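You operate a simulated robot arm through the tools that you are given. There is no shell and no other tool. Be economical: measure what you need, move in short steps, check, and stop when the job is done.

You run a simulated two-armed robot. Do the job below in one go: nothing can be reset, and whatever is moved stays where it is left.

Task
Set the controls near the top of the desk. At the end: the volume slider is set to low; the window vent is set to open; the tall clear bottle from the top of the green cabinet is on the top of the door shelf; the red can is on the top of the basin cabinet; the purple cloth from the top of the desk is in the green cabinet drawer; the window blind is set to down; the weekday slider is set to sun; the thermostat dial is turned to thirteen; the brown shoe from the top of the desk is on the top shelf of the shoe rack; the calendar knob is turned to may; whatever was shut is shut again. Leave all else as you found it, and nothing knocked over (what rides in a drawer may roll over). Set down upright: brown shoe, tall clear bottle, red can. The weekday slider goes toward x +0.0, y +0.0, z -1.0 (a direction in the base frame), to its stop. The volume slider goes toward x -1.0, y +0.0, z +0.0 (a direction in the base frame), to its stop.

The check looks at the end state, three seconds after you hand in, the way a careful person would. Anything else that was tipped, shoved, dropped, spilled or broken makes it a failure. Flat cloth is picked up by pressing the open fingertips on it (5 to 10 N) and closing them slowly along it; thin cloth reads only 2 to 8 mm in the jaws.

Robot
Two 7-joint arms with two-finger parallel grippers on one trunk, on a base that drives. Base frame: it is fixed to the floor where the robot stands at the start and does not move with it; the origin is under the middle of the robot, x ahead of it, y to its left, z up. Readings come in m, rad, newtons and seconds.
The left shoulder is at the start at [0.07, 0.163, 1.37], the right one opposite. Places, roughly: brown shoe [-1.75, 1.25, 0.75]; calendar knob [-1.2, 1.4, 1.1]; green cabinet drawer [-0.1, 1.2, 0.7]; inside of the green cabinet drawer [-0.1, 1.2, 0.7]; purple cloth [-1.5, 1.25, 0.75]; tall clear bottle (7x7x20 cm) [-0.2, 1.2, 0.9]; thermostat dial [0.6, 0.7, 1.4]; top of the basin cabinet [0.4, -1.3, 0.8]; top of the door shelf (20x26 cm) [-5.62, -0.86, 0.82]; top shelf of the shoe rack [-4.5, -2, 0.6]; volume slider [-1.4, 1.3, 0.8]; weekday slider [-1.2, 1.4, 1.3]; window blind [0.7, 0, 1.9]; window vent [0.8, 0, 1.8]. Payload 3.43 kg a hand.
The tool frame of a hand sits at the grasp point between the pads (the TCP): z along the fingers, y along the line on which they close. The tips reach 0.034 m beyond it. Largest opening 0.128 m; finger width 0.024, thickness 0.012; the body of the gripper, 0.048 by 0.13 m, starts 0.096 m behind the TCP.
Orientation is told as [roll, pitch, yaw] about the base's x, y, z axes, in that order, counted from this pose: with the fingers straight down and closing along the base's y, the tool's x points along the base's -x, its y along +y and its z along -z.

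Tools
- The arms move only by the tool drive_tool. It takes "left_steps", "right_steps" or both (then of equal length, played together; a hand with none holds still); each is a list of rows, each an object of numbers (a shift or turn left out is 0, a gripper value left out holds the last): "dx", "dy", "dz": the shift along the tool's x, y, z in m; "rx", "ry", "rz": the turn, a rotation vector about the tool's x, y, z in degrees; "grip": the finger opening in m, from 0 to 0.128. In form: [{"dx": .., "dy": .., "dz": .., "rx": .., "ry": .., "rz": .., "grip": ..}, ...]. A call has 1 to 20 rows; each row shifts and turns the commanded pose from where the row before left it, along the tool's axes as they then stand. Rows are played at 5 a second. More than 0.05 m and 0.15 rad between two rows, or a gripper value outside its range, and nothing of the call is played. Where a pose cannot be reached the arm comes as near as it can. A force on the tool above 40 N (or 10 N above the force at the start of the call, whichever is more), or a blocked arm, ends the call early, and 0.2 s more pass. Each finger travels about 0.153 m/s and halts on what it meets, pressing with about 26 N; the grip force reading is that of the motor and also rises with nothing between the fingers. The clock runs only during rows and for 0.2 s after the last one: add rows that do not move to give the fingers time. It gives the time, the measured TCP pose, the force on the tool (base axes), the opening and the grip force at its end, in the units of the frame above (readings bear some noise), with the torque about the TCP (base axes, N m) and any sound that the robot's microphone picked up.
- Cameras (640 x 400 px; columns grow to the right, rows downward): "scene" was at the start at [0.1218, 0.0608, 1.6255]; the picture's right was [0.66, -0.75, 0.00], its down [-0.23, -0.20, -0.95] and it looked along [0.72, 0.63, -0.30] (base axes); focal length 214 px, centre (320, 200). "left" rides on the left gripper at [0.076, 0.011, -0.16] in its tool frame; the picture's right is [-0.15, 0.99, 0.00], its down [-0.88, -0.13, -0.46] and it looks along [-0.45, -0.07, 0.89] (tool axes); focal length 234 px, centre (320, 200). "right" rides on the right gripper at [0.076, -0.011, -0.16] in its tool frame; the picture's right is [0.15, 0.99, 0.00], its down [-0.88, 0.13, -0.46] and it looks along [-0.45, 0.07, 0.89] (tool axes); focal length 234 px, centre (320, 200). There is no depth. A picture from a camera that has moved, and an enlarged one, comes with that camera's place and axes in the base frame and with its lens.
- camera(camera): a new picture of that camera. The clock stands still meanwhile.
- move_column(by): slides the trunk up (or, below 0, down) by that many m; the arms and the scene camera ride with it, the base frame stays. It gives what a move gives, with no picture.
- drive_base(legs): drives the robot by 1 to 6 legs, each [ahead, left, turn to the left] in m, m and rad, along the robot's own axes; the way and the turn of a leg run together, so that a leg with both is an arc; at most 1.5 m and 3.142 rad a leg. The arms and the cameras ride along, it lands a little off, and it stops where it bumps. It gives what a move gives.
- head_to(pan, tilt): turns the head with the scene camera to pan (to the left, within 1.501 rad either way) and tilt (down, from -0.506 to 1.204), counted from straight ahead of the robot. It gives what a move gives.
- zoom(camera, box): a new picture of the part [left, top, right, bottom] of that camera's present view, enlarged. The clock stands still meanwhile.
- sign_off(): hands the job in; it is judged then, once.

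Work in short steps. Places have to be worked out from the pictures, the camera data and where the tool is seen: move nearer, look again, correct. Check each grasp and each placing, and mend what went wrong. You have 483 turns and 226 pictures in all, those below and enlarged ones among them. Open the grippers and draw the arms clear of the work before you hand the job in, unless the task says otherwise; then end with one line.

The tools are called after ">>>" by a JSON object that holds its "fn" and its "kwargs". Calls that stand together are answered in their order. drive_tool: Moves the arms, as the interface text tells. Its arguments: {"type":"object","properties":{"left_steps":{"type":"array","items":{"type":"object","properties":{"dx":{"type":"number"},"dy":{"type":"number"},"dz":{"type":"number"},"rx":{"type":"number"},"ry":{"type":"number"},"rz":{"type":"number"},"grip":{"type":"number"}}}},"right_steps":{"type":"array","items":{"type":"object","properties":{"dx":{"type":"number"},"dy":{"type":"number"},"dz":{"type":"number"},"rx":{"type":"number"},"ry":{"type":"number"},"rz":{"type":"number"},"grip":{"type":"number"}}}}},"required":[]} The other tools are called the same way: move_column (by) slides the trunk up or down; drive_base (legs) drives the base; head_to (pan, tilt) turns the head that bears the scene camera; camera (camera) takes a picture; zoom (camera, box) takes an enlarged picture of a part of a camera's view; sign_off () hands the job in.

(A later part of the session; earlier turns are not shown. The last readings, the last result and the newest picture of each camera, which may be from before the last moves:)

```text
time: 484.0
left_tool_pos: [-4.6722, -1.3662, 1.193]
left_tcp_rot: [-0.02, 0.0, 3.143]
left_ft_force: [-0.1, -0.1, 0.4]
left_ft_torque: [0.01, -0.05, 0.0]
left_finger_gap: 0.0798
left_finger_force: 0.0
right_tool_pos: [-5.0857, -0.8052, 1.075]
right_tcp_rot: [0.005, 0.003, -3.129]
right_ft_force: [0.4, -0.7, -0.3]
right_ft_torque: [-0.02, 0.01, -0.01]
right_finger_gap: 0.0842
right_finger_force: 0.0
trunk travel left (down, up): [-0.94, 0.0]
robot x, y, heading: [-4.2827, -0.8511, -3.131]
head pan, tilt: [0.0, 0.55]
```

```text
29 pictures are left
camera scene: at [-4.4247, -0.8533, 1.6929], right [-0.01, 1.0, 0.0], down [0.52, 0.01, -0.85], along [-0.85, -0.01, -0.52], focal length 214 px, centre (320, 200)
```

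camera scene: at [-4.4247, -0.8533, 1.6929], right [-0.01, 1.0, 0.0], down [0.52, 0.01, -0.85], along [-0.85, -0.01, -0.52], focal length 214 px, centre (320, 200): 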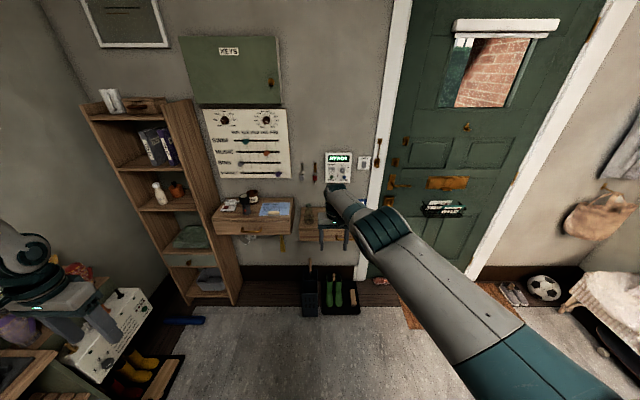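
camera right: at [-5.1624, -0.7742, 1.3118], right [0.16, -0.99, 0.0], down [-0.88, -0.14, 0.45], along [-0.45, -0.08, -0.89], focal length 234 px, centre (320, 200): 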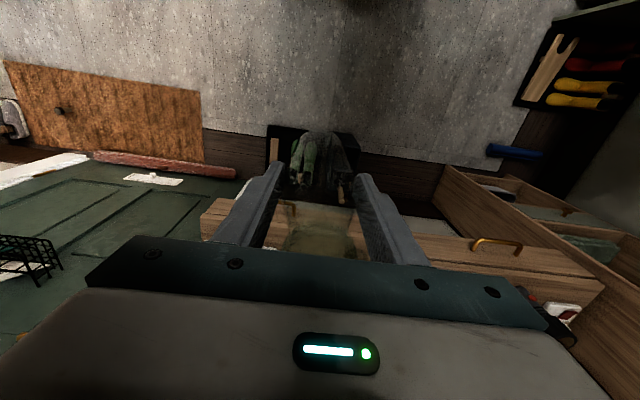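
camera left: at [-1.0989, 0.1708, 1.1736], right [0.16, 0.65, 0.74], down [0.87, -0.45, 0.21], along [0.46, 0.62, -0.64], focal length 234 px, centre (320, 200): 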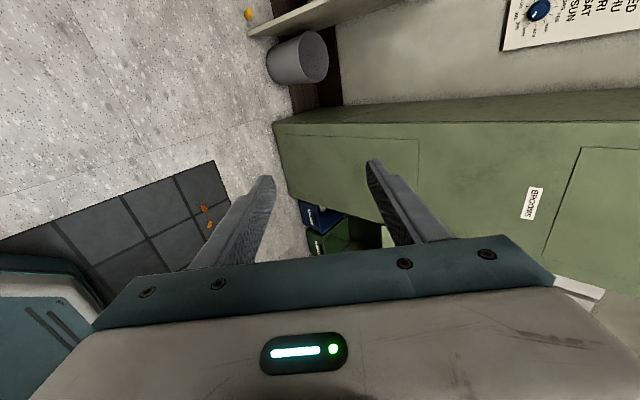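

Now the right arm is stretched; I bend it by moving left and up, then inward, and check the bottle.

>>> {"fn": "drive_tool", "kwargs": {"right_steps": [{"dz": -0.045}, {"dz": -0.045}, {"dz": -0.045}, {"dx": 0.04}, {"dx": 0.04}, {"dx": 0.04}, {"dx": 0.04}, {}]}}

>>> {"fn": "zoom", "kwargs": {"camera": "scene", "box": [240, 150, 420, 270]}}

```text
time: 485.8
left_tool_pos: [-4.6703, -1.3663, 1.1927]
left_tcp_rot: [-0.021, -0.003, 3.142]
left_ft_force: [0.3, -0.5, 0.1]
left_ft_torque: [0.03, -0.04, 0.01]
left_finger_gap: 0.08
left_finger_force: 0.1
right_tool_pos: [-5.0923, -0.8258, 1.2074]
right_tcp_rot: [0.003, 0.003, -3.128]
right_ft_force: [-0.6, 0.5, 0.5]
right_ft_torque: [-0.02, 0.05, -0.01]
right_finger_gap: 0.0839
right_finger_force: 0.0
right hand out of reach, approached as far as the arm can: row 1, 2, 4, 5, 6, 7
trunk travel left (down, up): [-0.94, 0.0]
robot x, y, heading: [-4.2841, -0.8502, -3.135]
head pan, tilt: [0.0, 0.55]
```

```text
3.33 times, centred on (330, 210) of scene
camera zoom: at [-4.423, -0.8531, 1.6931], right [-0.01, 1.0, 0.0], down [0.52, 0.01, -0.85], along [-0.85, -0.01, -0.52], focal length 715 px, centre (287, 167)
```

zoom: 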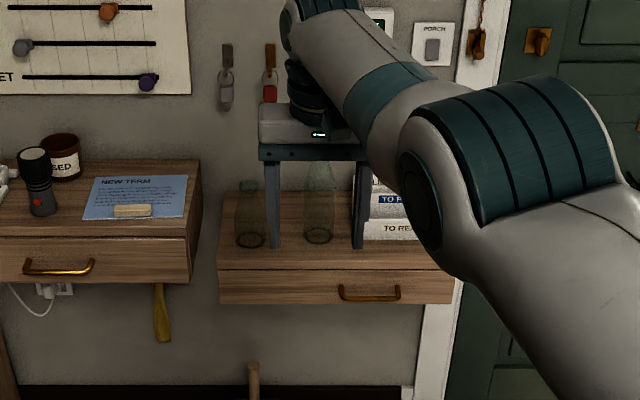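

Both bottles stand upright. I bend the arm with leftward motion, then retract.

>>> {"fn": "drive_tool", "kwargs": {"right_steps": [{"dy": 0.045}, {"dy": 0.045}, {"dy": 0.045}, {"dy": 0.045}, {"dy": 0.045}, {"dy": 0.045}, {"dz": -0.04}, {"dz": -0.04}, {"dx": 0.04}, {"dx": 0.04}, {"dx": 0.04}, {}]}}

```text
time: 488.4
left_tool_pos: [-4.6726, -1.3667, 1.1931]
left_tcp_rot: [-0.019, -0.002, 3.14]
left_ft_force: [0.1, 0.4, -0.3]
left_ft_torque: [0.02, -0.03, -0.01]
left_finger_gap: 0.0798
left_finger_force: 0.2
right_tool_pos: [-4.9025, -0.9916, 1.2862]
right_tcp_rot: [0.005, 0.004, -3.129]
right_ft_force: [-0.8, 0.3, -0.5]
right_ft_torque: [-0.03, -0.03, 0.03]
right_finger_gap: 0.084
right_finger_force: 0.1
right hand out of reach, approached as far as the arm can: row 1, 2, 3, 4, 5, 6
trunk travel left (down, up): [-0.94, 0.0]
robot x, y, heading: [-4.2861, -0.8495, -3.129]
head pan, tilt: [0.0, 0.55]
```

Bent again. I run the reset sequence here to get the elbow outward for picking the shoe.

>>> {"fn": "drive_tool", "kwargs": {"right_steps": [{"dy": -0.045}, {"dy": -0.045}, {"dy": -0.045}, {"dy": -0.045}, {"dy": -0.045}, {"dy": -0.045}, {"dy": -0.045}, {"dy": -0.045}, {"dy": -0.045}, {"dy": -0.045}, {"dy": -0.045}, {"dy": -0.045}, {"dy": -0.04}, {"dz": 0.045}, {"dz": 0.045}, {"dz": 0.03}, {}]}}

>>> {"fn": "drive_tool", "kwargs": {"right_steps": [{"dx": -0.04}, {"dx": -0.03}, {"ry": -8.2}, {"ry": -8.2}, {"ry": -8.2}, {"ry": -8.2}, {"ry": -8.2}, {"ry": -8.2}, {"ry": -8.2}, {"ry": -8.2}, {"ry": -8.2}, {"ry": -8.2}, {"ry": -8}, {"dz": 0.045}, {"dz": 0.045}, {"dz": 0.045}, {"dz": 0.04}, {}]}}

>>> {"fn": "drive_tool", "kwargs": {"right_steps": [{"rz": -8.2}, {"rz": -8.2}, {"rz": -8.2}, {"rz": -8.2}, {"rz": -8.2}, {"rz": -8.2}, {"rz": -8.2}, {"rz": -8.2}, {"rz": -8.2}, {"rz": -8.2}, {"rz": -8.2}, {"rz": -8.2}, {"dz": -0.045}, {"dz": -0.045}, {"dz": -0.045}, {"dz": -0.045}, {}]}}

>>> {"fn": "drive_tool", "kwargs": {"right_steps": [{"rz": 8.2}, {"rz": 8.2}, {"rz": 8.2}, {"rz": 8.2}, {"rz": 8.2}, {"rz": 8.2}, {"rz": 8.2}, {"rz": 8.2}, {"rz": 8.2}, {"rz": 8.2}, {"rz": 8.2}, {"rz": 4}, {}]}}

>>> {"fn": "drive_tool", "kwargs": {"right_steps": [{"ry": 8.2}, {"ry": 8.2}, {"ry": 8.2}, {"ry": 8.2}, {"ry": 8.2}, {"ry": 8.2}, {"ry": 8.2}, {"ry": 8.2}, {"ry": 8.2}, {"ry": 8.2}, {"ry": 6}, {}]}}

>>> {"fn": "camera", "kwargs": {"camera": "scene"}}

```text
time: 492.0
left_tool_pos: [-4.6716, -1.3654, 1.193]
left_tcp_rot: [-0.02, -0.001, 3.141]
left_ft_force: [0.3, -0.2, 0.2]
left_ft_torque: [-0.02, -0.01, 0.0]
left_finger_gap: 0.08
left_finger_force: 0.0
right_tool_pos: [-4.9057, -0.4112, 1.1655]
right_tcp_rot: [0.005, 0.002, -3.13]
right_ft_force: [0.3, -0.1, -0.2]
right_ft_torque: [0.0, 0.01, 0.02]
right_finger_gap: 0.0837
right_finger_force: 0.0
trunk travel left (down, up): [-0.94, 0.0]
robot x, y, heading: [-4.2814, -0.8465, -3.127]
head pan, tilt: [0.0, 0.55]
```

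```text
time: 495.8
left_tool_pos: [-4.6717, -1.3653, 1.1938]
left_tcp_rot: [-0.019, -0.002, 3.141]
left_ft_force: [0.2, 0.9, 0.2]
left_ft_torque: [-0.01, 0.0, 0.01]
left_finger_gap: 0.0801
left_finger_force: 0.1
right_tool_pos: [-5.1502, -0.414, 1.1671]
right_tcp_rot: [1.328, -1.568, 1.826]
right_ft_force: [0.7, 0.7, -0.1]
right_ft_torque: [0.01, -0.03, 0.0]
right_finger_gap: 0.0841
right_finger_force: 0.2
trunk travel left (down, up): [-0.94, 0.0]
robot x, y, heading: [-4.2837, -0.8508, -3.131]
head pan, tilt: [0.0, 0.55]
```

```text
time: 499.4
left_tool_pos: [-4.6714, -1.3664, 1.1933]
left_tcp_rot: [-0.02, -0.002, 3.14]
left_ft_force: [0.4, -0.3, 0.5]
left_ft_torque: [0.0, -0.01, 0.0]
left_finger_gap: 0.0799
left_finger_force: 0.1
right_tool_pos: [-4.9703, -0.4122, 1.1661]
right_tcp_rot: [-1.569, 0.143, -1.558]
right_ft_force: [-0.8, 0.4, 0.0]
right_ft_torque: [-0.05, 0.0, 0.01]
right_finger_gap: 0.0841
right_finger_force: 0.1
trunk travel left (down, up): [-0.94, 0.0]
robot x, y, heading: [-4.2852, -0.8504, -3.13]
head pan, tilt: [0.0, 0.55]
```

```text
time: 502.2
left_tool_pos: [-4.6715, -1.3663, 1.1947]
left_tcp_rot: [-0.018, -0.003, 3.142]
left_ft_force: [0.0, 0.2, -0.8]
left_ft_torque: [-0.03, 0.01, -0.02]
left_finger_gap: 0.08
left_finger_force: 0.1
right_tool_pos: [-4.9715, -0.4128, 1.1668]
right_tcp_rot: [-1.548, -1.501, -1.583]
right_ft_force: [0.0, -0.1, 0.6]
right_ft_torque: [-0.02, -0.01, 0.04]
right_finger_gap: 0.084
right_finger_force: 0.0
trunk travel left (down, up): [-0.94, 0.0]
robot x, y, heading: [-4.2817, -0.8496, -3.13]
head pan, tilt: [0.0, 0.55]
```

```text
time: 504.8
left_tool_pos: [-4.6705, -1.3654, 1.1939]
left_tcp_rot: [-0.021, -0.001, 3.142]
left_ft_force: [0.5, 0.3, 0.0]
left_ft_torque: [0.01, 0.0, 0.03]
left_finger_gap: 0.0801
left_finger_force: 0.1
right_tool_pos: [-4.9704, -0.4127, 1.1682]
right_tcp_rot: [-0.069, -0.032, -3.127]
right_ft_force: [-0.4, 0.1, 0.3]
right_ft_torque: [0.02, 0.02, 0.01]
right_finger_gap: 0.0838
right_finger_force: 0.0
trunk travel left (down, up): [-0.94, 0.0]
robot x, y, heading: [-4.2847, -0.8501, -3.131]
head pan, tilt: [0.0, 0.55]
```

```text
27 pictures are left
camera scene: at [-4.4218, -0.8526, 1.6932], right [-0.01, 1.0, 0.0], down [0.52, 0.01, -0.85], along [-0.85, -0.01, -0.52], focal length 214 px, centre (320, 200)
```

scene: 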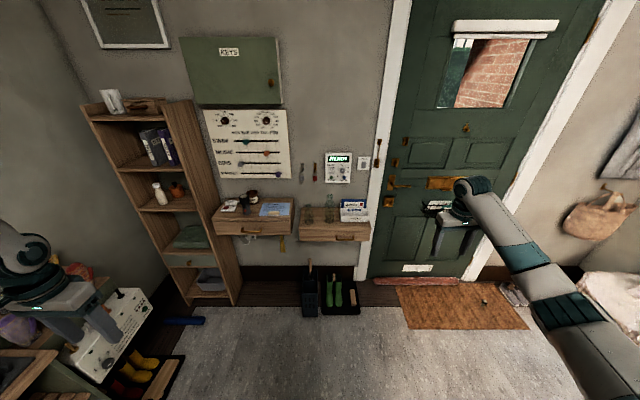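

Posture restored. I square the tool, bring it in, and look left at the shoe rack before fetching the shoe.

>>> {"fn": "drive_tool", "kwargs": {"right_steps": [{"rx": -4.0, "ry": 1.8}, {"dy": 0.045}, {"dy": 0.045}, {"dy": 0.045}, {"dy": 0.045}, {"dy": 0.045}, {}]}}

>>> {"fn": "drive_base", "kwargs": {"legs": [[-0.45, 0.0, 0]]}}

>>> {"fn": "head_to", "kwargs": {"pan": 1.2, "tilt": 0.55}}

>>> {"fn": "camera", "kwargs": {"camera": "scene"}}

```text
time: 506.4
left_tool_pos: [-4.6715, -1.3657, 1.1929]
left_tcp_rot: [-0.019, -0.001, 3.144]
left_ft_force: [0.4, -0.1, -0.4]
left_ft_torque: [-0.01, -0.01, 0.0]
left_finger_gap: 0.0803
left_finger_force: 0.0
right_tool_pos: [-4.9681, -0.6391, 1.1685]
right_tcp_rot: [-0.001, 0.0, -3.129]
right_ft_force: [0.5, 0.0, 0.3]
right_ft_torque: [0.0, -0.03, -0.02]
right_finger_gap: 0.084
right_finger_force: 0.0
trunk travel left (down, up): [-0.94, 0.0]
robot x, y, heading: [-4.2827, -0.8504, -3.13]
head pan, tilt: [0.0, 0.55]
```

```text
time: 509.1
left_tool_pos: [-4.2235, -1.3603, 1.1925]
left_tcp_rot: [-0.021, 0.002, 3.14]
left_ft_force: [0.3, 0.8, 0.5]
left_ft_torque: [0.01, -0.04, -0.01]
left_finger_gap: 0.0799
left_finger_force: 0.1
right_tool_pos: [-4.5191, -0.6342, 1.1677]
right_tcp_rot: [0.001, 0.0, -3.129]
right_ft_force: [-1.0, 0.2, -0.4]
right_ft_torque: [0.0, -0.04, -0.01]
right_finger_gap: 0.0841
right_finger_force: 0.1
trunk travel left (down, up): [-0.94, 0.0]
robot x, y, heading: [-3.8283, -0.8466, -3.127]
head pan, tilt: [0.0, 0.55]
```

```text
time: 510.5
left_tool_pos: [-4.2214, -1.3612, 1.1942]
left_tcp_rot: [-0.019, -0.002, 3.14]
left_ft_force: [0.3, 0.3, 0.5]
left_ft_torque: [0.0, 0.0, 0.03]
left_finger_gap: 0.0799
left_finger_force: 0.1
right_tool_pos: [-4.5175, -0.6349, 1.1684]
right_tcp_rot: [-0.001, -0.002, -3.127]
right_ft_force: [-0.4, 0.0, 0.4]
right_ft_torque: [0.01, 0.0, 0.01]
right_finger_gap: 0.0841
right_finger_force: 0.1
trunk travel left (down, up): [-0.94, 0.0]
robot x, y, heading: [-3.8338, -0.8436, -3.133]
head pan, tilt: [1.201, 0.55]
```

```text
26 pictures are left
camera scene: at [-3.9134, -0.9305, 1.6932], right [-0.94, 0.35, 0.0], down [0.18, 0.49, -0.85], along [-0.3, -0.8, -0.52], focal length 214 px, centre (320, 200)
```

scene: 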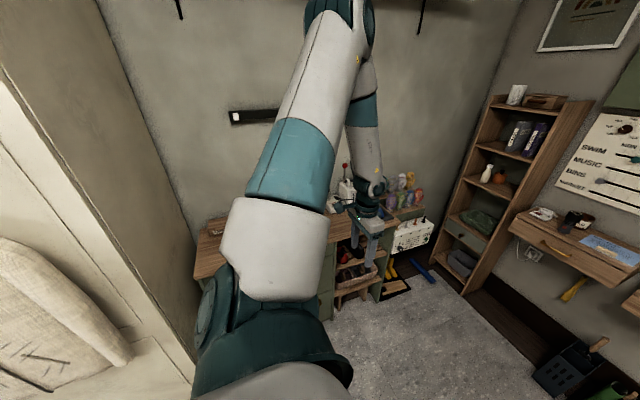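

The left arm hides it; I'll look when facing the rack. Now I drive back to the desk for the shoe.

>>> {"fn": "drive_base", "kwargs": {"legs": [[-1.1, -0.5, 0], [-1.05, -0.45, 0], [0, 0, -1.565]]}}

>>> {"fn": "head_to", "kwargs": {"pan": 0.0, "tilt": 0.55}}

>>> {"fn": "camera", "kwargs": {"camera": "scene"}}

```text
time: 526.0
left_tool_pos: [-2.2068, 0.5344, 1.1928]
left_tcp_rot: [-0.02, 0.0, 1.578]
left_ft_force: [-0.1, 0.5, -0.6]
left_ft_torque: [-0.01, 0.01, 0.01]
left_finger_gap: 0.08
left_finger_force: 0.1
right_tool_pos: [-1.485, 0.839, 1.1686]
right_tcp_rot: [0.0, -0.001, 1.596]
right_ft_force: [0.0, 0.4, 0.3]
right_ft_torque: [0.01, -0.01, -0.02]
right_finger_gap: 0.0839
right_finger_force: 0.0
trunk travel left (down, up): [-0.94, 0.0]
robot x, y, heading: [-1.6863, 0.1518, 1.595]
head pan, tilt: [1.201, 0.55]
```

```text
time: 527.4
left_tool_pos: [-2.2054, 0.535, 1.1939]
left_tcp_rot: [-0.02, -0.001, 1.58]
left_ft_force: [0.1, -0.2, -0.1]
left_ft_torque: [0.02, 0.04, -0.05]
left_finger_gap: 0.0802
left_finger_force: 0.0
right_tool_pos: [-1.4817, 0.839, 1.1679]
right_tcp_rot: [0.0, -0.002, 1.595]
right_ft_force: [0.1, -0.9, -0.9]
right_ft_torque: [-0.03, 0.02, 0.0]
right_finger_gap: 0.084
right_finger_force: 0.1
trunk travel left (down, up): [-0.94, 0.0]
robot x, y, heading: [-1.6857, 0.151, 1.59]
head pan, tilt: [0.0, 0.55]
```

```text
25 pictures are left
camera scene: at [-1.6883, 0.2914, 1.6931], right [1.0, 0.02, 0.0], down [0.01, -0.52, -0.85], along [-0.02, 0.85, -0.52], focal length 214 px, centre (320, 200)
```

scene: 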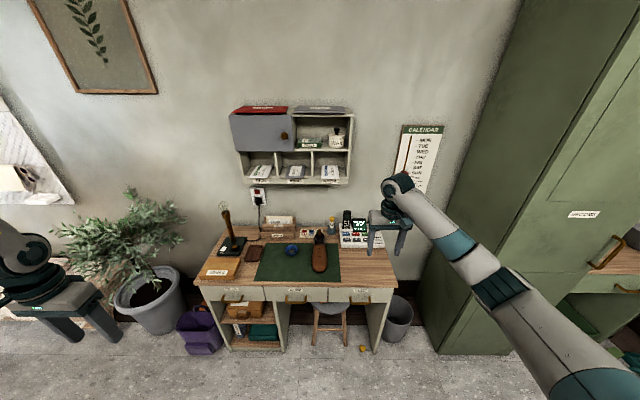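

Shoe centre ≈[-1.716, 1.16], along y. I bring the right hand in and lower, then drive up to the desk.

>>> {"fn": "drive_tool", "kwargs": {"right_steps": [{"dy": 0.045, "grip": 0.12}, {"dy": 0.045}, {"dy": 0.045}, {"dy": 0.045}, {"dx": 0.04}, {"dx": 0.04}, {"dz": 0.045}, {"dz": 0.045}, {}]}}

>>> {"fn": "drive_base", "kwargs": {"legs": [[0.36, 0, -0.02]]}}

>>> {"fn": "camera", "kwargs": {"camera": "right"}}

>>> {"fn": "camera", "kwargs": {"camera": "scene"}}

```text
time: 529.4
left_tool_pos: [-2.2049, 0.5346, 1.1952]
left_tcp_rot: [-0.02, -0.002, 1.579]
left_ft_force: [-0.2, -0.2, 0.6]
left_ft_torque: [-0.01, 0.02, 0.04]
left_finger_gap: 0.0799
left_finger_force: 0.0
right_tool_pos: [-1.6621, 0.7534, 1.0791]
right_tcp_rot: [0.002, -0.003, 1.595]
right_ft_force: [0.3, -0.6, -0.2]
right_ft_torque: [0.05, 0.04, 0.01]
right_finger_gap: 0.1203
right_finger_force: 0.1
trunk travel left (down, up): [-0.94, 0.0]
robot x, y, heading: [-1.6836, 0.1518, 1.592]
head pan, tilt: [0.0, 0.55]
```

```text
time: 531.7
left_tool_pos: [-2.2031, 0.9043, 1.1941]
left_tcp_rot: [-0.018, -0.003, 1.562]
left_ft_force: [-0.2, 0.7, 0.2]
left_ft_torque: [0.01, 0.01, 0.02]
left_finger_gap: 0.0802
left_finger_force: 0.0
right_tool_pos: [-1.6543, 1.1132, 1.0788]
right_tcp_rot: [0.0, -0.004, 1.575]
right_ft_force: [0.8, -0.3, 0.2]
right_ft_torque: [0.06, 0.0, 0.02]
right_finger_gap: 0.1202
right_finger_force: 0.0
trunk travel left (down, up): [-0.94, 0.0]
robot x, y, heading: [-1.6948, 0.5122, 1.572]
head pan, tilt: [0.0, 0.55]
```

```text
24 pictures are left
camera right: at [-1.6412, 1.0381, 1.238], right [-0.99, -0.15, 0.0], down [-0.13, 0.88, 0.46], along [-0.07, 0.45, -0.89], focal length 234 px, centre (320, 200)
```

right: 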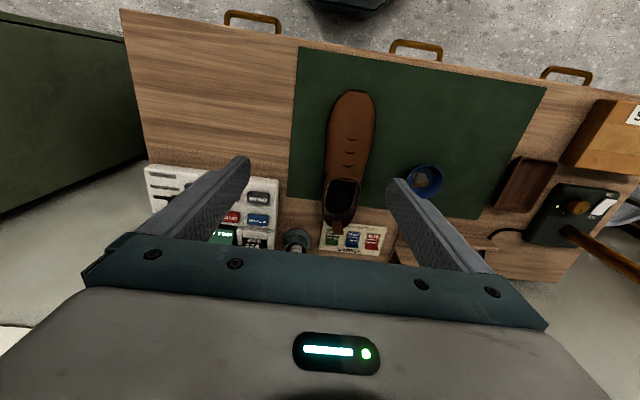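

```text
23 pictures are left
camera scene: at [-1.69, 0.6499, 1.6934], right [1.0, 0.0, 0.0], down [0.0, -0.52, -0.85], along [0.0, 0.85, -0.52], focal length 214 px, centre (320, 200)
```

scene: 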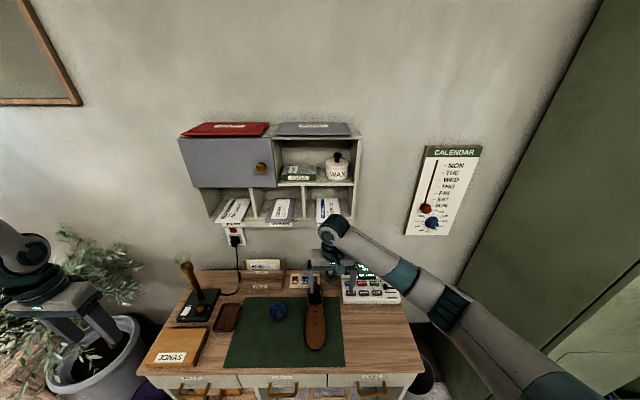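

Shoe axis at x≈-1.708, mid y≈1.15. SUN and MAY also look right. I move over the shoe and descend.

>>> {"fn": "drive_tool", "kwargs": {"right_steps": [{"dy": 0.04}, {"dy": 0.014, "dx": -0.037}, {"dz": 0.045}, {"dz": 0.045}, {"dz": 0.045}, {"dz": 0.045}, {"dz": 0.03}, {}]}}

>>> {"fn": "camera", "kwargs": {"camera": "right"}}

```text
time: 533.5
left_tool_pos: [-2.2027, 0.9065, 1.1927]
left_tcp_rot: [-0.018, 0.0, 1.558]
left_ft_force: [-0.4, 0.1, 0.0]
left_ft_torque: [0.01, 0.0, -0.01]
left_finger_gap: 0.0798
left_finger_force: 0.1
right_tool_pos: [-1.7087, 1.1524, 0.8682]
right_tcp_rot: [0.001, -0.001, 1.574]
right_ft_force: [0.2, 0.3, -0.1]
right_ft_torque: [-0.01, -0.01, -0.04]
right_finger_gap: 0.1203
right_finger_force: 0.1
trunk travel left (down, up): [-0.94, 0.0]
robot x, y, heading: [-1.6897, 0.5144, 1.574]
head pan, tilt: [0.0, 0.55]
```

```text
22 pictures are left
camera right: at [-1.6952, 1.0775, 1.0272], right [-0.99, -0.15, 0.0], down [-0.13, 0.88, 0.46], along [-0.07, 0.45, -0.89], focal length 234 px, centre (320, 200)
```

right: 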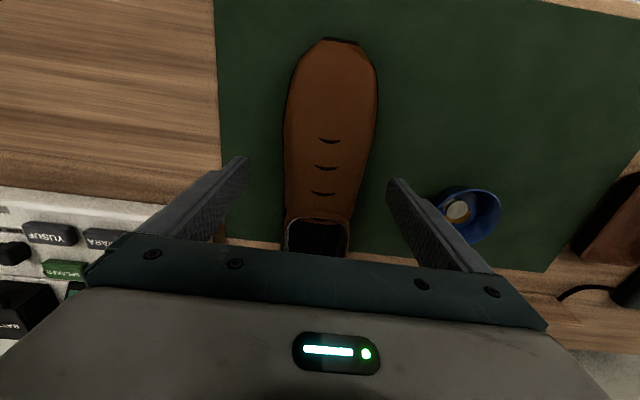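

Well centred. I go down 3 cm more and close.

>>> {"fn": "drive_tool", "kwargs": {"right_steps": [{"dz": 0.02}, {"dz": 0.012}, {}, {"grip": 0.1}, {"grip": 0.085}, {"grip": 0.072}, {"grip": 0.06}, {"grip": 0.05}, {"grip": 0.045}, {}, {}]}}

```text
time: 535.9
left_tool_pos: [-2.2031, 0.9061, 1.1931]
left_tcp_rot: [-0.021, -0.002, 1.561]
left_ft_force: [0.3, -0.1, -0.1]
left_ft_torque: [-0.03, 0.0, -0.01]
left_finger_gap: 0.08
left_finger_force: 0.1
right_tool_pos: [-1.7093, 1.1531, 0.8368]
right_tcp_rot: [0.001, -0.002, 1.574]
right_ft_force: [-2.9, -0.1, 0.8]
right_ft_torque: [-0.04, 0.19, -0.01]
right_finger_gap: 0.0804
right_finger_force: 26.2
trunk travel left (down, up): [-0.94, 0.0]
robot x, y, heading: [-1.6901, 0.5117, 1.569]
head pan, tilt: [0.0, 0.55]
```

Gripped at 80 mm. I lift and check.

>>> {"fn": "drive_tool", "kwargs": {"right_steps": [{"dz": -0.02}, {"dz": -0.03}, {"dz": -0.04}, {"dz": -0.045}, {"dz": -0.045}, {"dz": -0.045}, {}]}}

>>> {"fn": "camera", "kwargs": {"camera": "right"}}

```text
time: 537.5
left_tool_pos: [-2.2023, 0.9075, 1.1925]
left_tcp_rot: [-0.019, -0.001, 1.561]
left_ft_force: [0.6, -0.5, 0.1]
left_ft_torque: [0.01, 0.03, -0.03]
left_finger_gap: 0.0801
left_finger_force: 0.0
right_tool_pos: [-1.708, 1.1529, 1.0591]
right_tcp_rot: [0.003, -0.002, 1.575]
right_ft_force: [-0.1, 0.6, -2.2]
right_ft_torque: [-0.05, -0.01, 0.0]
right_finger_gap: 0.0802
right_finger_force: 26.2
trunk travel left (down, up): [-0.94, 0.0]
robot x, y, heading: [-1.69, 0.514, 1.571]
head pan, tilt: [0.0, 0.55]
```

```text
21 pictures are left
camera right: at [-1.6964, 1.0779, 1.2183], right [-0.99, -0.15, 0.0], down [-0.13, 0.88, 0.46], along [-0.07, 0.45, -0.89], focal length 234 px, centre (320, 200)
```

right: 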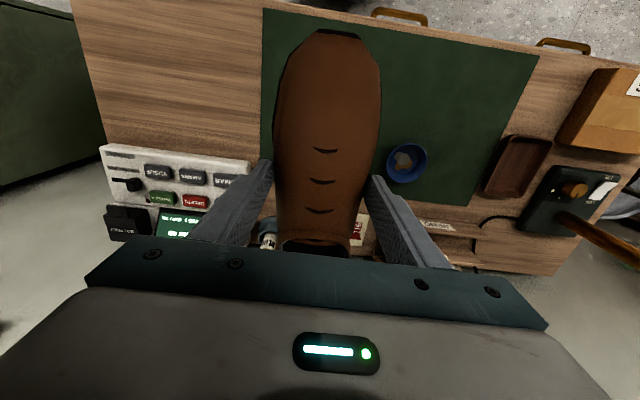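

Shoe held level. I drive to the shoe rack and face it.

>>> {"fn": "drive_base", "kwargs": {"legs": [[-0.4, 0, 0], [0, 0, 1.571], [1.4, 0.35, 0], [1.3, 0.35, 0], [0, 0, 1.571]]}}

>>> {"fn": "camera", "kwargs": {"camera": "scene"}}

```text
time: 560.7
left_tool_pos: [-3.8651, -0.9752, 1.1927]
left_tcp_rot: [-0.02, -0.002, -1.593]
left_ft_force: [0.8, 0.4, 0.4]
left_ft_torque: [0.01, 0.0, 0.01]
left_finger_gap: 0.0797
left_finger_force: 0.0
right_tool_pos: [-4.3601, -1.2154, 1.0592]
right_tcp_rot: [0.0, -0.002, -1.579]
right_ft_force: [0.4, 0.6, -2.9]
right_ft_torque: [0.03, 0.03, 0.01]
right_finger_gap: 0.0802
right_finger_force: 26.0
trunk travel left (down, up): [-0.94, 0.0]
robot x, y, heading: [-4.3702, -0.5752, -1.579]
head pan, tilt: [0.0, 0.55]
```

```text
20 pictures are left
camera scene: at [-4.3722, -0.7175, 1.6931], right [-1.0, 0.01, 0.0], down [0.01, 0.52, -0.85], along [-0.01, -0.85, -0.52], focal length 214 px, centre (320, 200)
```

scene: 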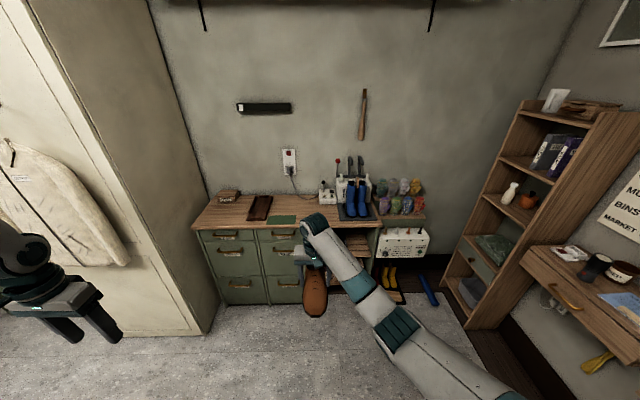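

I zoom into the open shelf section right of the drawers.

>>> {"fn": "zoom", "kwargs": {"camera": "scene", "box": [310, 200, 420, 310]}}

```text
3.64 times, centred on (365, 255) of scene
camera zoom: at [-4.3722, -0.7175, 1.6931], right [-1.0, 0.01, 0.0], down [0.01, 0.52, -0.85], along [-0.01, -0.85, -0.52], focal length 780 px, centre (156, 0)
```

zoom: 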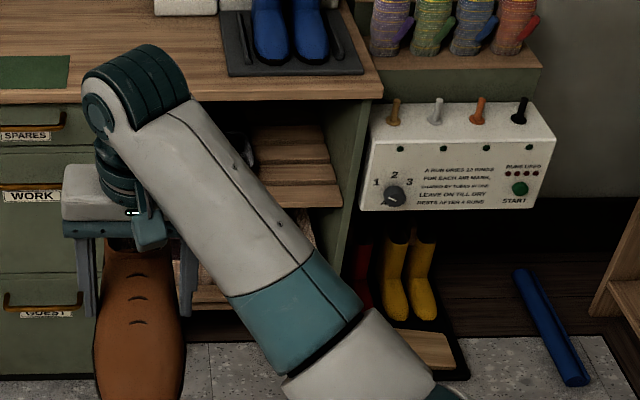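

The rack's top shelf is a cubby under a counter (z≈0.6), so the shoe must go in from the front. Plan: set the shoe on the free counter spot [-4.37, -1.93], regrip it from the toe end with the hand pointing forward, then slide it in. I approach.

>>> {"fn": "drive_tool", "kwargs": {"right_steps": [{"dy": 0.045}, {"dy": 0.045}, {"dy": 0.04}, {}]}}

>>> {"fn": "drive_base", "kwargs": {"legs": [[0.3, -0.13, 0.008], [0.38, 0, 0]]}}

>>> {"fn": "camera", "kwargs": {"camera": "scene"}}

```text
time: 561.7
left_tool_pos: [-3.8662, -0.976, 1.1931]
left_tcp_rot: [-0.017, -0.002, -1.593]
left_ft_force: [-0.2, 0.6, 0.2]
left_ft_torque: [0.03, -0.02, 0.03]
left_finger_gap: 0.0801
left_finger_force: 0.0
right_tool_pos: [-4.2432, -1.2208, 1.0559]
right_tcp_rot: [-0.01, -0.002, -1.591]
right_ft_force: [0.2, -0.7, -2.9]
right_ft_torque: [0.04, -0.02, 0.04]
right_finger_gap: 0.0802
right_finger_force: 26.4
trunk travel left (down, up): [-0.94, 0.0]
robot x, y, heading: [-4.3708, -0.5713, -1.578]
head pan, tilt: [0.0, 0.55]
```

```text
time: 565.9
left_tool_pos: [-3.9885, -1.6525, 1.1934]
left_tcp_rot: [-0.019, -0.003, -1.583]
left_ft_force: [0.0, 0.6, -0.3]
left_ft_torque: [-0.03, 0.01, 0.02]
left_finger_gap: 0.0801
left_finger_force: 0.2
right_tool_pos: [-4.3623, -1.9014, 1.0572]
right_tcp_rot: [-0.011, -0.003, -1.58]
right_ft_force: [0.9, -0.1, -3.1]
right_ft_torque: [0.05, 0.0, -0.02]
right_finger_gap: 0.0801
right_finger_force: 25.7
trunk travel left (down, up): [-0.94, 0.0]
robot x, y, heading: [-4.5, -1.2595, -1.563]
head pan, tilt: [0.0, 0.55]
```

```text
18 pictures are left
camera scene: at [-4.4991, -1.3992, 1.6934], right [-1.0, 0.0, 0.0], down [0.0, 0.52, -0.85], along [0.0, -0.85, -0.52], focal length 214 px, centre (320, 200)
```

scene: 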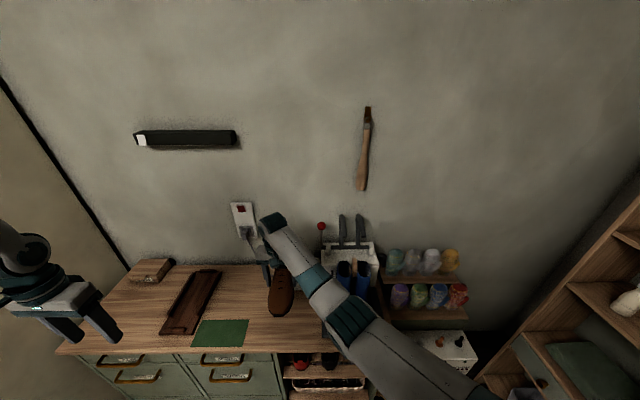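

The counter top is at z≈0.867, front edge y≈-1.76. I shift 2 cm toward me and lower the shoe onto it.

>>> {"fn": "drive_tool", "kwargs": {"right_steps": [{"dx": 0.02}, {"dz": 0.045}, {"dz": 0.045}, {"dz": 0.02}, {"dz": 0.01}, {"dz": 0.006}, {"dz": 0.006}, {"dz": 0.005}, {"dz": 0.004}, {}]}}

```text
time: 567.8
left_tool_pos: [-3.9888, -1.6506, 1.1939]
left_tcp_rot: [-0.021, -0.004, -1.581]
left_ft_force: [0.6, -0.4, 0.3]
left_ft_torque: [0.0, 0.01, 0.01]
left_finger_gap: 0.0799
left_finger_force: 0.0
right_tool_pos: [-4.4277, -1.9147, 0.9128]
right_tcp_rot: [-0.067, -0.032, -1.631]
right_ft_force: [3.4, 10.5, 21.5]
right_ft_torque: [0.61, -0.51, 0.13]
right_finger_gap: 0.0857
right_finger_force: 26.0
trunk travel left (down, up): [-0.94, 0.0]
robot x, y, heading: [-4.5008, -1.2549, -1.573]
head pan, tilt: [0.0, 0.55]
stopped in row 9 (right hand): the force on the tool passed its limit (the readings are from after the stop); the commanded pose is now the measured one
```

Contact, but the hand was displaced sideways; I look before doing anything.

>>> {"fn": "camera", "kwargs": {"camera": "scene"}}

>>> {"fn": "camera", "kwargs": {"camera": "right"}}

```text
17 pictures are left
camera scene: at [-4.4991, -1.3969, 1.6934], right [-1.0, 0.0, 0.0], down [0.0, 0.52, -0.85], along [0.0, -0.85, -0.52], focal length 214 px, centre (320, 200)
```

scene: 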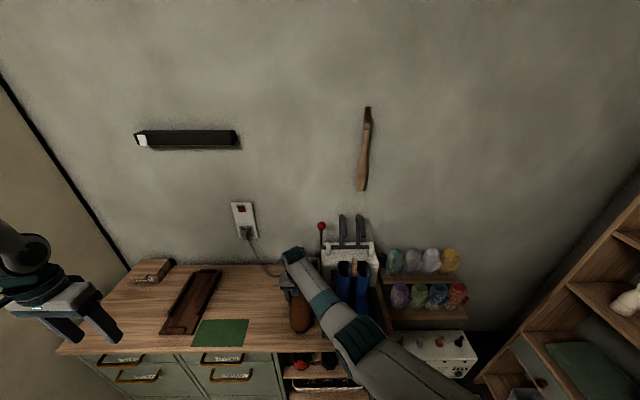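

```text
16 pictures are left
camera right: at [-4.4228, -1.8333, 1.0697], right [0.99, 0.08, -0.07], down [0.11, -0.87, 0.47], along [-0.02, -0.48, -0.88], focal length 234 px, centre (320, 200)
```

right: 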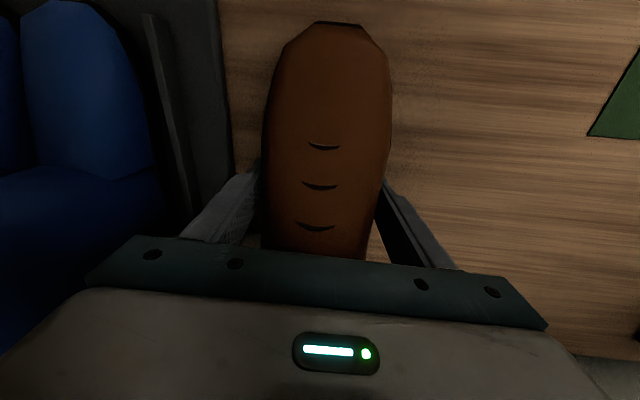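

The shoe is on the counter but close to the boot tray. I lift slightly, shift +x 6 cm away from the tray, and lower again gently.

>>> {"fn": "drive_tool", "kwargs": {"right_steps": [{"dz": -0.03}, {"dz": -0.02}, {"dy": 0.03}, {"dy": 0.03}, {}]}}

```text
time: 569.2
left_tool_pos: [-3.9904, -1.6531, 1.193]
left_tcp_rot: [-0.019, 0.0, -1.582]
left_ft_force: [-0.3, -0.8, -0.1]
left_ft_torque: [0.02, -0.04, 0.02]
left_finger_gap: 0.0801
left_finger_force: 0.0
right_tool_pos: [-4.3997, -1.9325, 0.9465]
right_tcp_rot: [-0.095, -0.034, -1.664]
right_ft_force: [-0.7, -0.1, -2.0]
right_ft_torque: [0.01, -0.04, 0.0]
right_finger_gap: 0.0856
right_finger_force: 25.8
trunk travel left (down, up): [-0.94, 0.0]
robot x, y, heading: [-4.497, -1.2606, -1.569]
head pan, tilt: [0.0, 0.55]
stopped in row 5 (right hand): the arm was blocked; the commanded pose is now the measured one
```

The elbow is blocked by the counter. I back away and instead regrasp using the open floor: lower the trunk to set the shoe down there.

>>> {"fn": "drive_base", "kwargs": {"legs": [[-0.55, 0, 0]]}}

>>> {"fn": "drive_tool", "kwargs": {"right_steps": [{"dx": 0.03, "dy": -0.03}, {"dx": 0.03, "dy": -0.03}, {"dy": -0.04}, {"dy": -0.04}, {"dy": -0.04}, {}]}}

>>> {"fn": "move_column", "kwargs": {"by": -0.75}}

>>> {"fn": "camera", "kwargs": {"camera": "scene"}}

```text
time: 572.4
left_tool_pos: [-3.9899, -1.1118, 1.1924]
left_tcp_rot: [-0.021, 0.001, -1.588]
left_ft_force: [0.1, -0.2, 0.0]
left_ft_torque: [-0.03, -0.03, -0.01]
left_finger_gap: 0.0798
left_finger_force: 0.0
right_tool_pos: [-4.4004, -1.3882, 0.9458]
right_tcp_rot: [-0.097, -0.032, -1.67]
right_ft_force: [-0.2, 0.0, -2.9]
right_ft_torque: [0.04, 0.0, -0.03]
right_finger_gap: 0.0857
right_finger_force: 26.3
trunk travel left (down, up): [-0.94, 0.0]
robot x, y, heading: [-4.4975, -0.714, -1.577]
head pan, tilt: [0.0, 0.55]
```

```text
time: 573.8
left_tool_pos: [-3.9894, -1.1107, 1.1927]
left_tcp_rot: [-0.02, -0.003, -1.587]
left_ft_force: [0.5, 0.2, 0.8]
left_ft_torque: [0.0, 0.05, 0.01]
left_finger_gap: 0.0799
left_finger_force: 0.0
right_tool_pos: [-4.5724, -1.3092, 0.9611]
right_tcp_rot: [-0.096, -0.033, -1.67]
right_ft_force: [0.0, 0.1, -2.9]
right_ft_torque: [0.02, -0.01, 0.02]
right_finger_gap: 0.0855
right_finger_force: 26.3
trunk travel left (down, up): [-0.94, 0.0]
robot x, y, heading: [-4.497, -0.7125, -1.58]
head pan, tilt: [0.0, 0.55]
```

```text
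refused: -0.75 is not a number from -0.4 to 0.4
```

```text
15 pictures are left
camera scene: at [-4.4981, -0.8559, 1.6931], right [-1.0, 0.0, 0.0], down [0.0, 0.52, -0.85], along [0.0, -0.85, -0.52], focal length 214 px, centre (320, 200)
```

scene: 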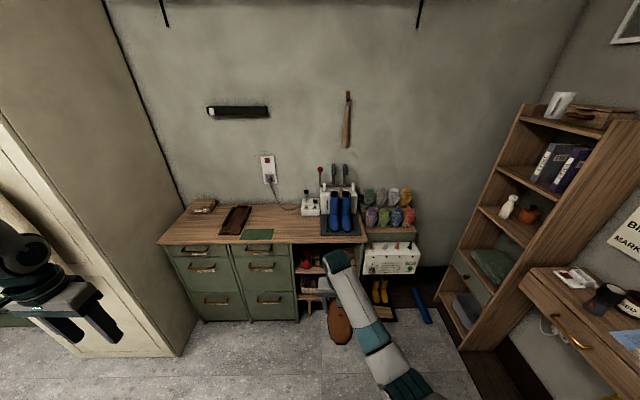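

Counter items look undisturbed. I zoom on the shelf cubby to see the free space on it.

>>> {"fn": "zoom", "kwargs": {"camera": "scene", "box": [280, 225, 380, 310]}}

```text
4.71 times, centred on (330, 268) of scene
camera zoom: at [-4.4981, -0.8559, 1.6931], right [-1.0, 0.0, 0.0], down [0.0, 0.52, -0.85], along [0.0, -0.85, -0.52], focal length 1009 px, centre (273, -118)
```

zoom: 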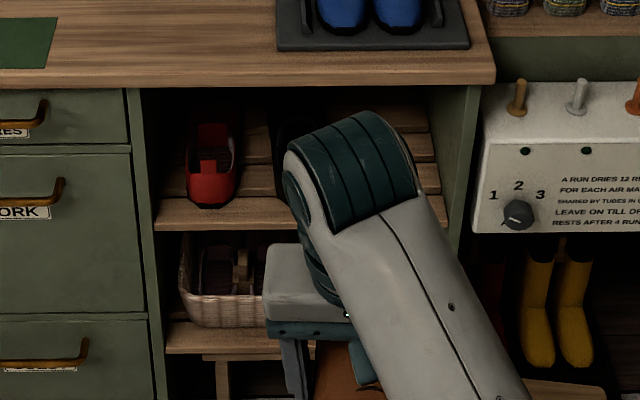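

The rack shelf has a red shoe and a black one; the right third (x≈-4.66) is free. I square the tool and lower the trunk toward the floor in open space.

>>> {"fn": "drive_tool", "kwargs": {"right_steps": [{"rx": -5.5, "ry": 1.9, "rz": -5.4}, {}]}}

>>> {"fn": "move_column", "kwargs": {"by": -0.4}}

>>> {"fn": "move_column", "kwargs": {"by": -0.38}}

>>> {"fn": "camera", "kwargs": {"camera": "scene"}}

```text
time: 574.4
left_tool_pos: [-3.9902, -1.1106, 1.1931]
left_tcp_rot: [-0.02, -0.002, -1.588]
left_ft_force: [-0.2, 0.9, 0.2]
left_ft_torque: [0.02, 0.04, -0.02]
left_finger_gap: 0.0799
left_finger_force: 0.1
right_tool_pos: [-4.5741, -1.3092, 0.962]
right_tcp_rot: [-0.001, 0.004, -1.578]
right_ft_force: [-0.2, 1.2, -2.7]
right_ft_torque: [0.01, 0.02, 0.02]
right_finger_gap: 0.0856
right_finger_force: 26.1
trunk travel left (down, up): [-0.94, 0.0]
robot x, y, heading: [-4.4995, -0.7122, -1.573]
head pan, tilt: [0.0, 0.55]
```

```text
time: 578.2
left_tool_pos: [-3.9915, -1.1109, 0.7931]
left_tcp_rot: [-0.02, -0.002, -1.589]
left_ft_force: [-1.0, 0.6, 0.9]
left_ft_torque: [-0.02, -0.03, 0.0]
left_finger_gap: 0.08
left_finger_force: 0.0
right_tool_pos: [-4.5744, -1.3093, 0.5613]
right_tcp_rot: [0.0, 0.002, -1.576]
right_ft_force: [0.4, 0.0, -2.9]
right_ft_torque: [-0.01, 0.02, 0.0]
right_finger_gap: 0.086
right_finger_force: 26.3
trunk travel left (down, up): [-0.54, 0.4]
robot x, y, heading: [-4.4988, -0.7117, -1.574]
head pan, tilt: [0.0, 0.55]
```

```text
time: 581.9
left_tool_pos: [-3.9903, -1.11, 0.4129]
left_tcp_rot: [-0.021, -0.001, -1.588]
left_ft_force: [0.3, 0.2, 0.0]
left_ft_torque: [0.03, 0.0, 0.0]
left_finger_gap: 0.0799
left_finger_force: 0.2
right_tool_pos: [-4.5749, -1.3094, 0.1805]
right_tcp_rot: [-0.001, 0.006, -1.577]
right_ft_force: [0.0, 0.6, -2.1]
right_ft_torque: [-0.01, -0.03, 0.03]
right_finger_gap: 0.0854
right_finger_force: 25.8
trunk travel left (down, up): [-0.16, 0.78]
robot x, y, heading: [-4.4981, -0.7173, -1.576]
head pan, tilt: [0.0, 0.55]
```

```text
13 pictures are left
camera scene: at [-4.4993, -0.8554, 0.9131], right [-1.0, 0.0, 0.0], down [0.0, 0.52, -0.85], along [0.0, -0.85, -0.52], focal length 214 px, centre (320, 200)
```

scene: 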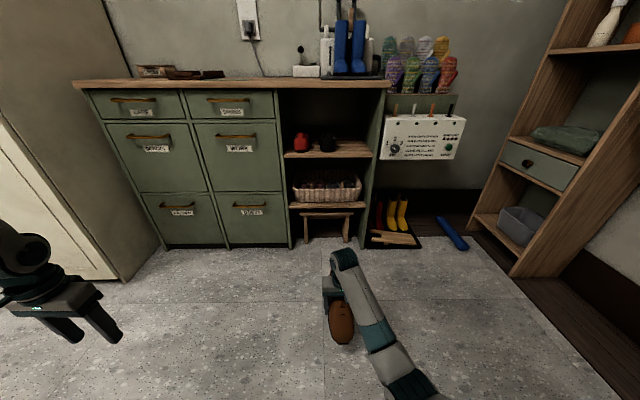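

Clear view: shelf at z≈0.58, counter underside ≈0.845, free slot x -4.59…-4.72. I lower the shoe to the floor.

>>> {"fn": "move_column", "kwargs": {"by": -0.12}}

>>> {"fn": "drive_tool", "kwargs": {"right_steps": [{"dz": 0.006}, {"dz": 0.005}, {"dz": 0.004}, {"dz": 0.004}, {}]}}

```text
time: 583.4
left_tool_pos: [-3.989, -1.1078, 0.3047]
left_tcp_rot: [-0.027, -0.014, -1.589]
left_ft_force: [-0.2, -0.8, -0.3]
left_ft_torque: [0.01, 0.03, 0.02]
left_finger_gap: 0.08
left_finger_force: 0.0
right_tool_pos: [-4.5874, -1.3345, 0.104]
right_tcp_rot: [-0.023, -0.057, -1.586]
right_ft_force: [-0.2, -0.6, -3.7]
right_ft_torque: [-0.02, -0.02, 0.03]
right_finger_gap: 0.0857
right_finger_force: 26.0
trunk travel left (down, up): [-0.04, 0.9]
robot x, y, heading: [-4.4987, -0.7136, -1.575]
head pan, tilt: [0.0, 0.55]
```

```text
time: 584.8
left_tool_pos: [-3.9902, -1.1085, 0.2909]
left_tcp_rot: [-0.022, -0.005, -1.587]
left_ft_force: [0.6, -0.3, 0.4]
left_ft_torque: [0.03, 0.01, -0.01]
left_finger_gap: 0.0799
left_finger_force: 0.0
right_tool_pos: [-4.5969, -1.3508, 0.0828]
right_tcp_rot: [-0.03, -0.078, -1.594]
right_ft_force: [0.1, -0.3, -2.8]
right_ft_torque: [0.03, 0.03, 0.01]
right_finger_gap: 0.0859
right_finger_force: 26.2
trunk travel left (down, up): [-0.04, 0.9]
robot x, y, heading: [-4.5072, -0.7166, -1.574]
head pan, tilt: [0.0, 0.55]
stopped in row 5 (right hand): the arm was blocked; the commanded pose is now the measured one
```

The arm is blocked near the floor. Better: pitch the tool 45° and press the shoe onto the counter so it rotates flat in the grip; then it can be slid into the cubby. I raise the trunk first.

>>> {"fn": "move_column", "kwargs": {"by": 0.4}}

>>> {"fn": "move_column", "kwargs": {"by": 0.4}}

>>> {"fn": "drive_tool", "kwargs": {"right_steps": [{"dz": -0.045}, {"dz": -0.045}, {"dz": -0.03, "rx": -1.7}, {"dy": 0.04}, {"dy": 0.04}, {"dy": 0.04}, {"ry": -7}, {"ry": -7}, {"ry": -7}, {"ry": -7}, {"ry": -7}, {"ry": -6}, {}]}}

```text
time: 588.6
left_tool_pos: [-3.9908, -1.1094, 0.6923]
left_tcp_rot: [-0.02, -0.002, -1.587]
left_ft_force: [0.6, 0.7, 0.6]
left_ft_torque: [0.0, 0.01, -0.03]
left_finger_gap: 0.0801
left_finger_force: 0.1
right_tool_pos: [-4.5919, -1.3438, 0.4747]
right_tcp_rot: [-0.022, -0.061, -1.587]
right_ft_force: [0.3, -0.6, -1.5]
right_ft_torque: [0.0, 0.0, -0.01]
right_finger_gap: 0.0854
right_finger_force: 25.9
trunk travel left (down, up): [-0.44, 0.5]
robot x, y, heading: [-4.4992, -0.7147, -1.573]
head pan, tilt: [0.0, 0.55]
```

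```text
time: 592.4
left_tool_pos: [-3.9911, -1.1111, 1.0942]
left_tcp_rot: [-0.018, -0.001, -1.587]
left_ft_force: [-0.7, -0.3, -0.7]
left_ft_torque: [0.04, -0.03, 0.03]
left_finger_gap: 0.0802
left_finger_force: 0.1
right_tool_pos: [-4.5916, -1.3434, 0.8739]
right_tcp_rot: [-0.021, -0.063, -1.587]
right_ft_force: [0.7, -0.2, -2.1]
right_ft_torque: [0.03, -0.03, -0.02]
right_finger_gap: 0.0857
right_finger_force: 25.9
trunk travel left (down, up): [-0.84, 0.1]
robot x, y, heading: [-4.5022, -0.7098, -1.575]
head pan, tilt: [0.0, 0.55]
```

```text
time: 595.2
left_tool_pos: [-3.9905, -1.1105, 1.0934]
left_tcp_rot: [-0.02, -0.002, -1.586]
left_ft_force: [0.7, 0.3, -0.3]
left_ft_torque: [0.02, 0.01, -0.01]
left_finger_gap: 0.0801
left_finger_force: 0.1
right_tool_pos: [-4.4693, -1.3397, 0.9942]
right_tcp_rot: [0.012, -0.779, -1.594]
right_ft_force: [0.8, 0.9, -2.3]
right_ft_torque: [-0.02, 0.02, 0.01]
right_finger_gap: 0.0857
right_finger_force: 25.8
trunk travel left (down, up): [-0.84, 0.1]
robot x, y, heading: [-4.4994, -0.7146, -1.57]
head pan, tilt: [0.0, 0.55]
```

Pitched 45°. I extend forward a bit, raise the trunk, and drive so that the toe would land on the counter.

>>> {"fn": "drive_tool", "kwargs": {"right_steps": [{"dx": -0.032, "dz": 0.032}, {"dx": -0.032, "dz": 0.032}, {}]}}

>>> {"fn": "move_column", "kwargs": {"by": 0.08}}

>>> {"fn": "drive_base", "kwargs": {"legs": [[0.455, 0.085, 0]]}}

>>> {"fn": "camera", "kwargs": {"camera": "scene"}}

```text
time: 596.0
left_tool_pos: [-3.9918, -1.1098, 1.0925]
left_tcp_rot: [-0.017, -0.003, -1.588]
left_ft_force: [-0.1, 0.3, 1.3]
left_ft_torque: [-0.02, -0.04, -0.01]
left_finger_gap: 0.0801
left_finger_force: 0.0
right_tool_pos: [-4.4707, -1.429, 0.9931]
right_tcp_rot: [0.013, -0.778, -1.594]
right_ft_force: [-0.6, -0.6, -3.2]
right_ft_torque: [-0.02, -0.01, -0.01]
right_finger_gap: 0.0857
right_finger_force: 26.5
trunk travel left (down, up): [-0.84, 0.1]
robot x, y, heading: [-4.5024, -0.7157, -1.58]
head pan, tilt: [0.0, 0.55]
```

```text
time: 597.2
left_tool_pos: [-3.9912, -1.1101, 1.1731]
left_tcp_rot: [-0.021, -0.003, -1.586]
left_ft_force: [0.3, -0.2, -0.3]
left_ft_torque: [-0.04, 0.01, 0.04]
left_finger_gap: 0.0802
left_finger_force: 0.1
right_tool_pos: [-4.4702, -1.4309, 1.0736]
right_tcp_rot: [0.011, -0.776, -1.595]
right_ft_force: [-1.0, -0.2, -2.8]
right_ft_torque: [-0.03, 0.0, 0.01]
right_finger_gap: 0.0859
right_finger_force: 26.2
trunk travel left (down, up): [-0.92, 0.02]
robot x, y, heading: [-4.503, -0.7142, -1.567]
head pan, tilt: [0.0, 0.55]
```

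```text
time: 600.0
left_tool_pos: [-3.9156, -1.5675, 1.1742]
left_tcp_rot: [-0.019, -0.002, -1.597]
left_ft_force: [-0.7, -0.1, -0.3]
left_ft_torque: [-0.04, 0.06, -0.02]
left_finger_gap: 0.0799
left_finger_force: 0.2
right_tool_pos: [-4.3985, -1.8822, 1.0745]
right_tcp_rot: [0.012, -0.779, -1.608]
right_ft_force: [0.0, -0.2, -2.6]
right_ft_torque: [-0.04, 0.0, 0.0]
right_finger_gap: 0.0855
right_finger_force: 26.0
trunk travel left (down, up): [-0.92, 0.02]
robot x, y, heading: [-4.4186, -1.1664, -1.584]
head pan, tilt: [0.0, 0.55]
```

```text
12 pictures are left
camera scene: at [-4.4219, -1.3073, 1.6733], right [-1.0, 0.01, 0.0], down [0.01, 0.52, -0.85], along [-0.01, -0.85, -0.52], focal length 214 px, centre (320, 200)
```

scene: 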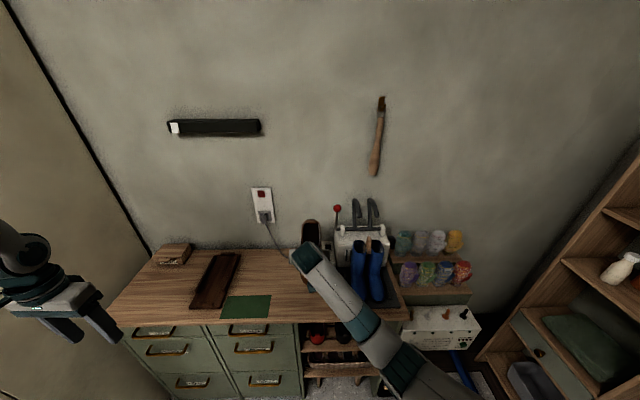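

Elbow is clear in front of the counter. I shift 3 cm from the boots and lower with the trunk in stages.

>>> {"fn": "drive_tool", "kwargs": {"right_steps": [{"dy": 0.03}, {}]}}

>>> {"fn": "move_column", "kwargs": {"by": -0.07}}

>>> {"fn": "move_column", "kwargs": {"by": -0.03}}

```text
time: 600.6
left_tool_pos: [-3.9163, -1.5677, 1.1735]
left_tcp_rot: [-0.02, -0.001, -1.596]
left_ft_force: [-0.1, 0.2, -0.6]
left_ft_torque: [0.0, -0.01, -0.02]
left_finger_gap: 0.08
left_finger_force: 0.1
right_tool_pos: [-4.3676, -1.8847, 1.0724]
right_tcp_rot: [0.01, -0.776, -1.605]
right_ft_force: [-0.2, 0.3, -2.0]
right_ft_torque: [0.01, 0.0, 0.01]
right_finger_gap: 0.0859
right_finger_force: 26.1
trunk travel left (down, up): [-0.92, 0.02]
robot x, y, heading: [-4.4204, -1.1695, -1.584]
head pan, tilt: [0.0, 0.55]
```

```text
time: 601.6
left_tool_pos: [-3.9153, -1.5673, 1.1033]
left_tcp_rot: [-0.019, -0.001, -1.597]
left_ft_force: [-1.0, 0.3, 0.3]
left_ft_torque: [-0.04, 0.01, -0.02]
left_finger_gap: 0.08
left_finger_force: 0.1
right_tool_pos: [-4.3682, -1.8869, 1.0035]
right_tcp_rot: [0.01, -0.777, -1.603]
right_ft_force: [-0.2, -0.4, -2.7]
right_ft_torque: [-0.01, -0.04, 0.03]
right_finger_gap: 0.0855
right_finger_force: 26.4
trunk travel left (down, up): [-0.85, 0.09]
robot x, y, heading: [-4.4205, -1.1673, -1.586]
head pan, tilt: [0.0, 0.55]
```

```text
time: 602.4
left_tool_pos: [-3.9159, -1.567, 1.0739]
left_tcp_rot: [-0.018, -0.002, -1.596]
left_ft_force: [-0.3, 0.1, 0.5]
left_ft_torque: [-0.01, -0.02, 0.01]
left_finger_gap: 0.08
left_finger_force: 0.1
right_tool_pos: [-4.3675, -1.8846, 0.9745]
right_tcp_rot: [0.012, -0.779, -1.605]
right_ft_force: [0.2, 0.6, 1.4]
right_ft_torque: [0.32, 0.04, -0.05]
right_finger_gap: 0.0856
right_finger_force: 26.5
trunk travel left (down, up): [-0.82, 0.12]
robot x, y, heading: [-4.4206, -1.1653, -1.58]
head pan, tilt: [0.0, 0.55]
```

Toe contact begins (torque 0.32). I continue lowering in 2 cm steps so the shoe turns flat.

>>> {"fn": "move_column", "kwargs": {"by": -0.02}}

>>> {"fn": "move_column", "kwargs": {"by": -0.02}}

>>> {"fn": "camera", "kwargs": {"camera": "right"}}

```text
time: 603.1
left_tool_pos: [-3.9155, -1.5677, 1.0533]
left_tcp_rot: [-0.02, -0.002, -1.597]
left_ft_force: [-0.1, -0.4, 0.1]
left_ft_torque: [-0.01, 0.02, 0.03]
left_finger_gap: 0.08
left_finger_force: 0.0
right_tool_pos: [-4.3674, -1.8861, 0.9536]
right_tcp_rot: [0.012, -0.777, -1.604]
right_ft_force: [1.5, -3.9, 7.4]
right_ft_torque: [0.44, 0.15, 0.0]
right_finger_gap: 0.0863
right_finger_force: 26.5
trunk travel left (down, up): [-0.8, 0.14]
robot x, y, heading: [-4.4245, -1.1702, -1.586]
head pan, tilt: [0.0, 0.55]
```

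```text
time: 603.7
left_tool_pos: [-3.915, -1.5692, 1.0338]
left_tcp_rot: [-0.018, -0.003, -1.596]
left_ft_force: [0.4, -0.3, 0.3]
left_ft_torque: [0.03, -0.02, 0.02]
left_finger_gap: 0.0801
left_finger_force: 0.0
right_tool_pos: [-4.3683, -1.8838, 0.9312]
right_tcp_rot: [0.01, -0.772, -1.605]
right_ft_force: [1.0, 0.1, -2.3]
right_ft_torque: [0.01, 0.02, 0.03]
right_finger_gap: 0.087
right_finger_force: 26.0
trunk travel left (down, up): [-0.78, 0.16]
robot x, y, heading: [-4.4215, -1.1672, -1.583]
head pan, tilt: [0.0, 0.55]
```

```text
11 pictures are left
camera right: at [-4.3742, -1.7176, 0.9913], right [0.99, 0.08, -0.1], down [0.12, -0.32, 0.94], along [0.04, -0.95, -0.32], focal length 234 px, centre (320, 200)
```

right: 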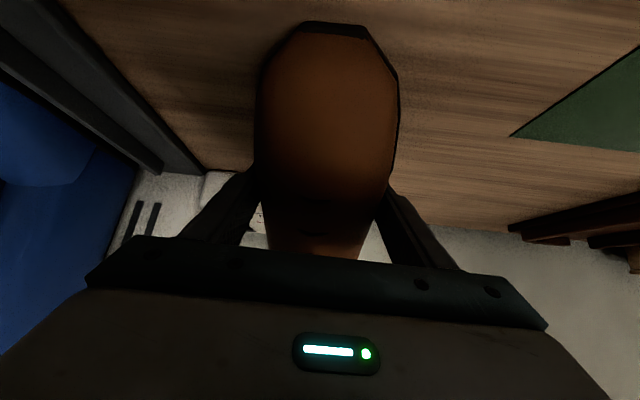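

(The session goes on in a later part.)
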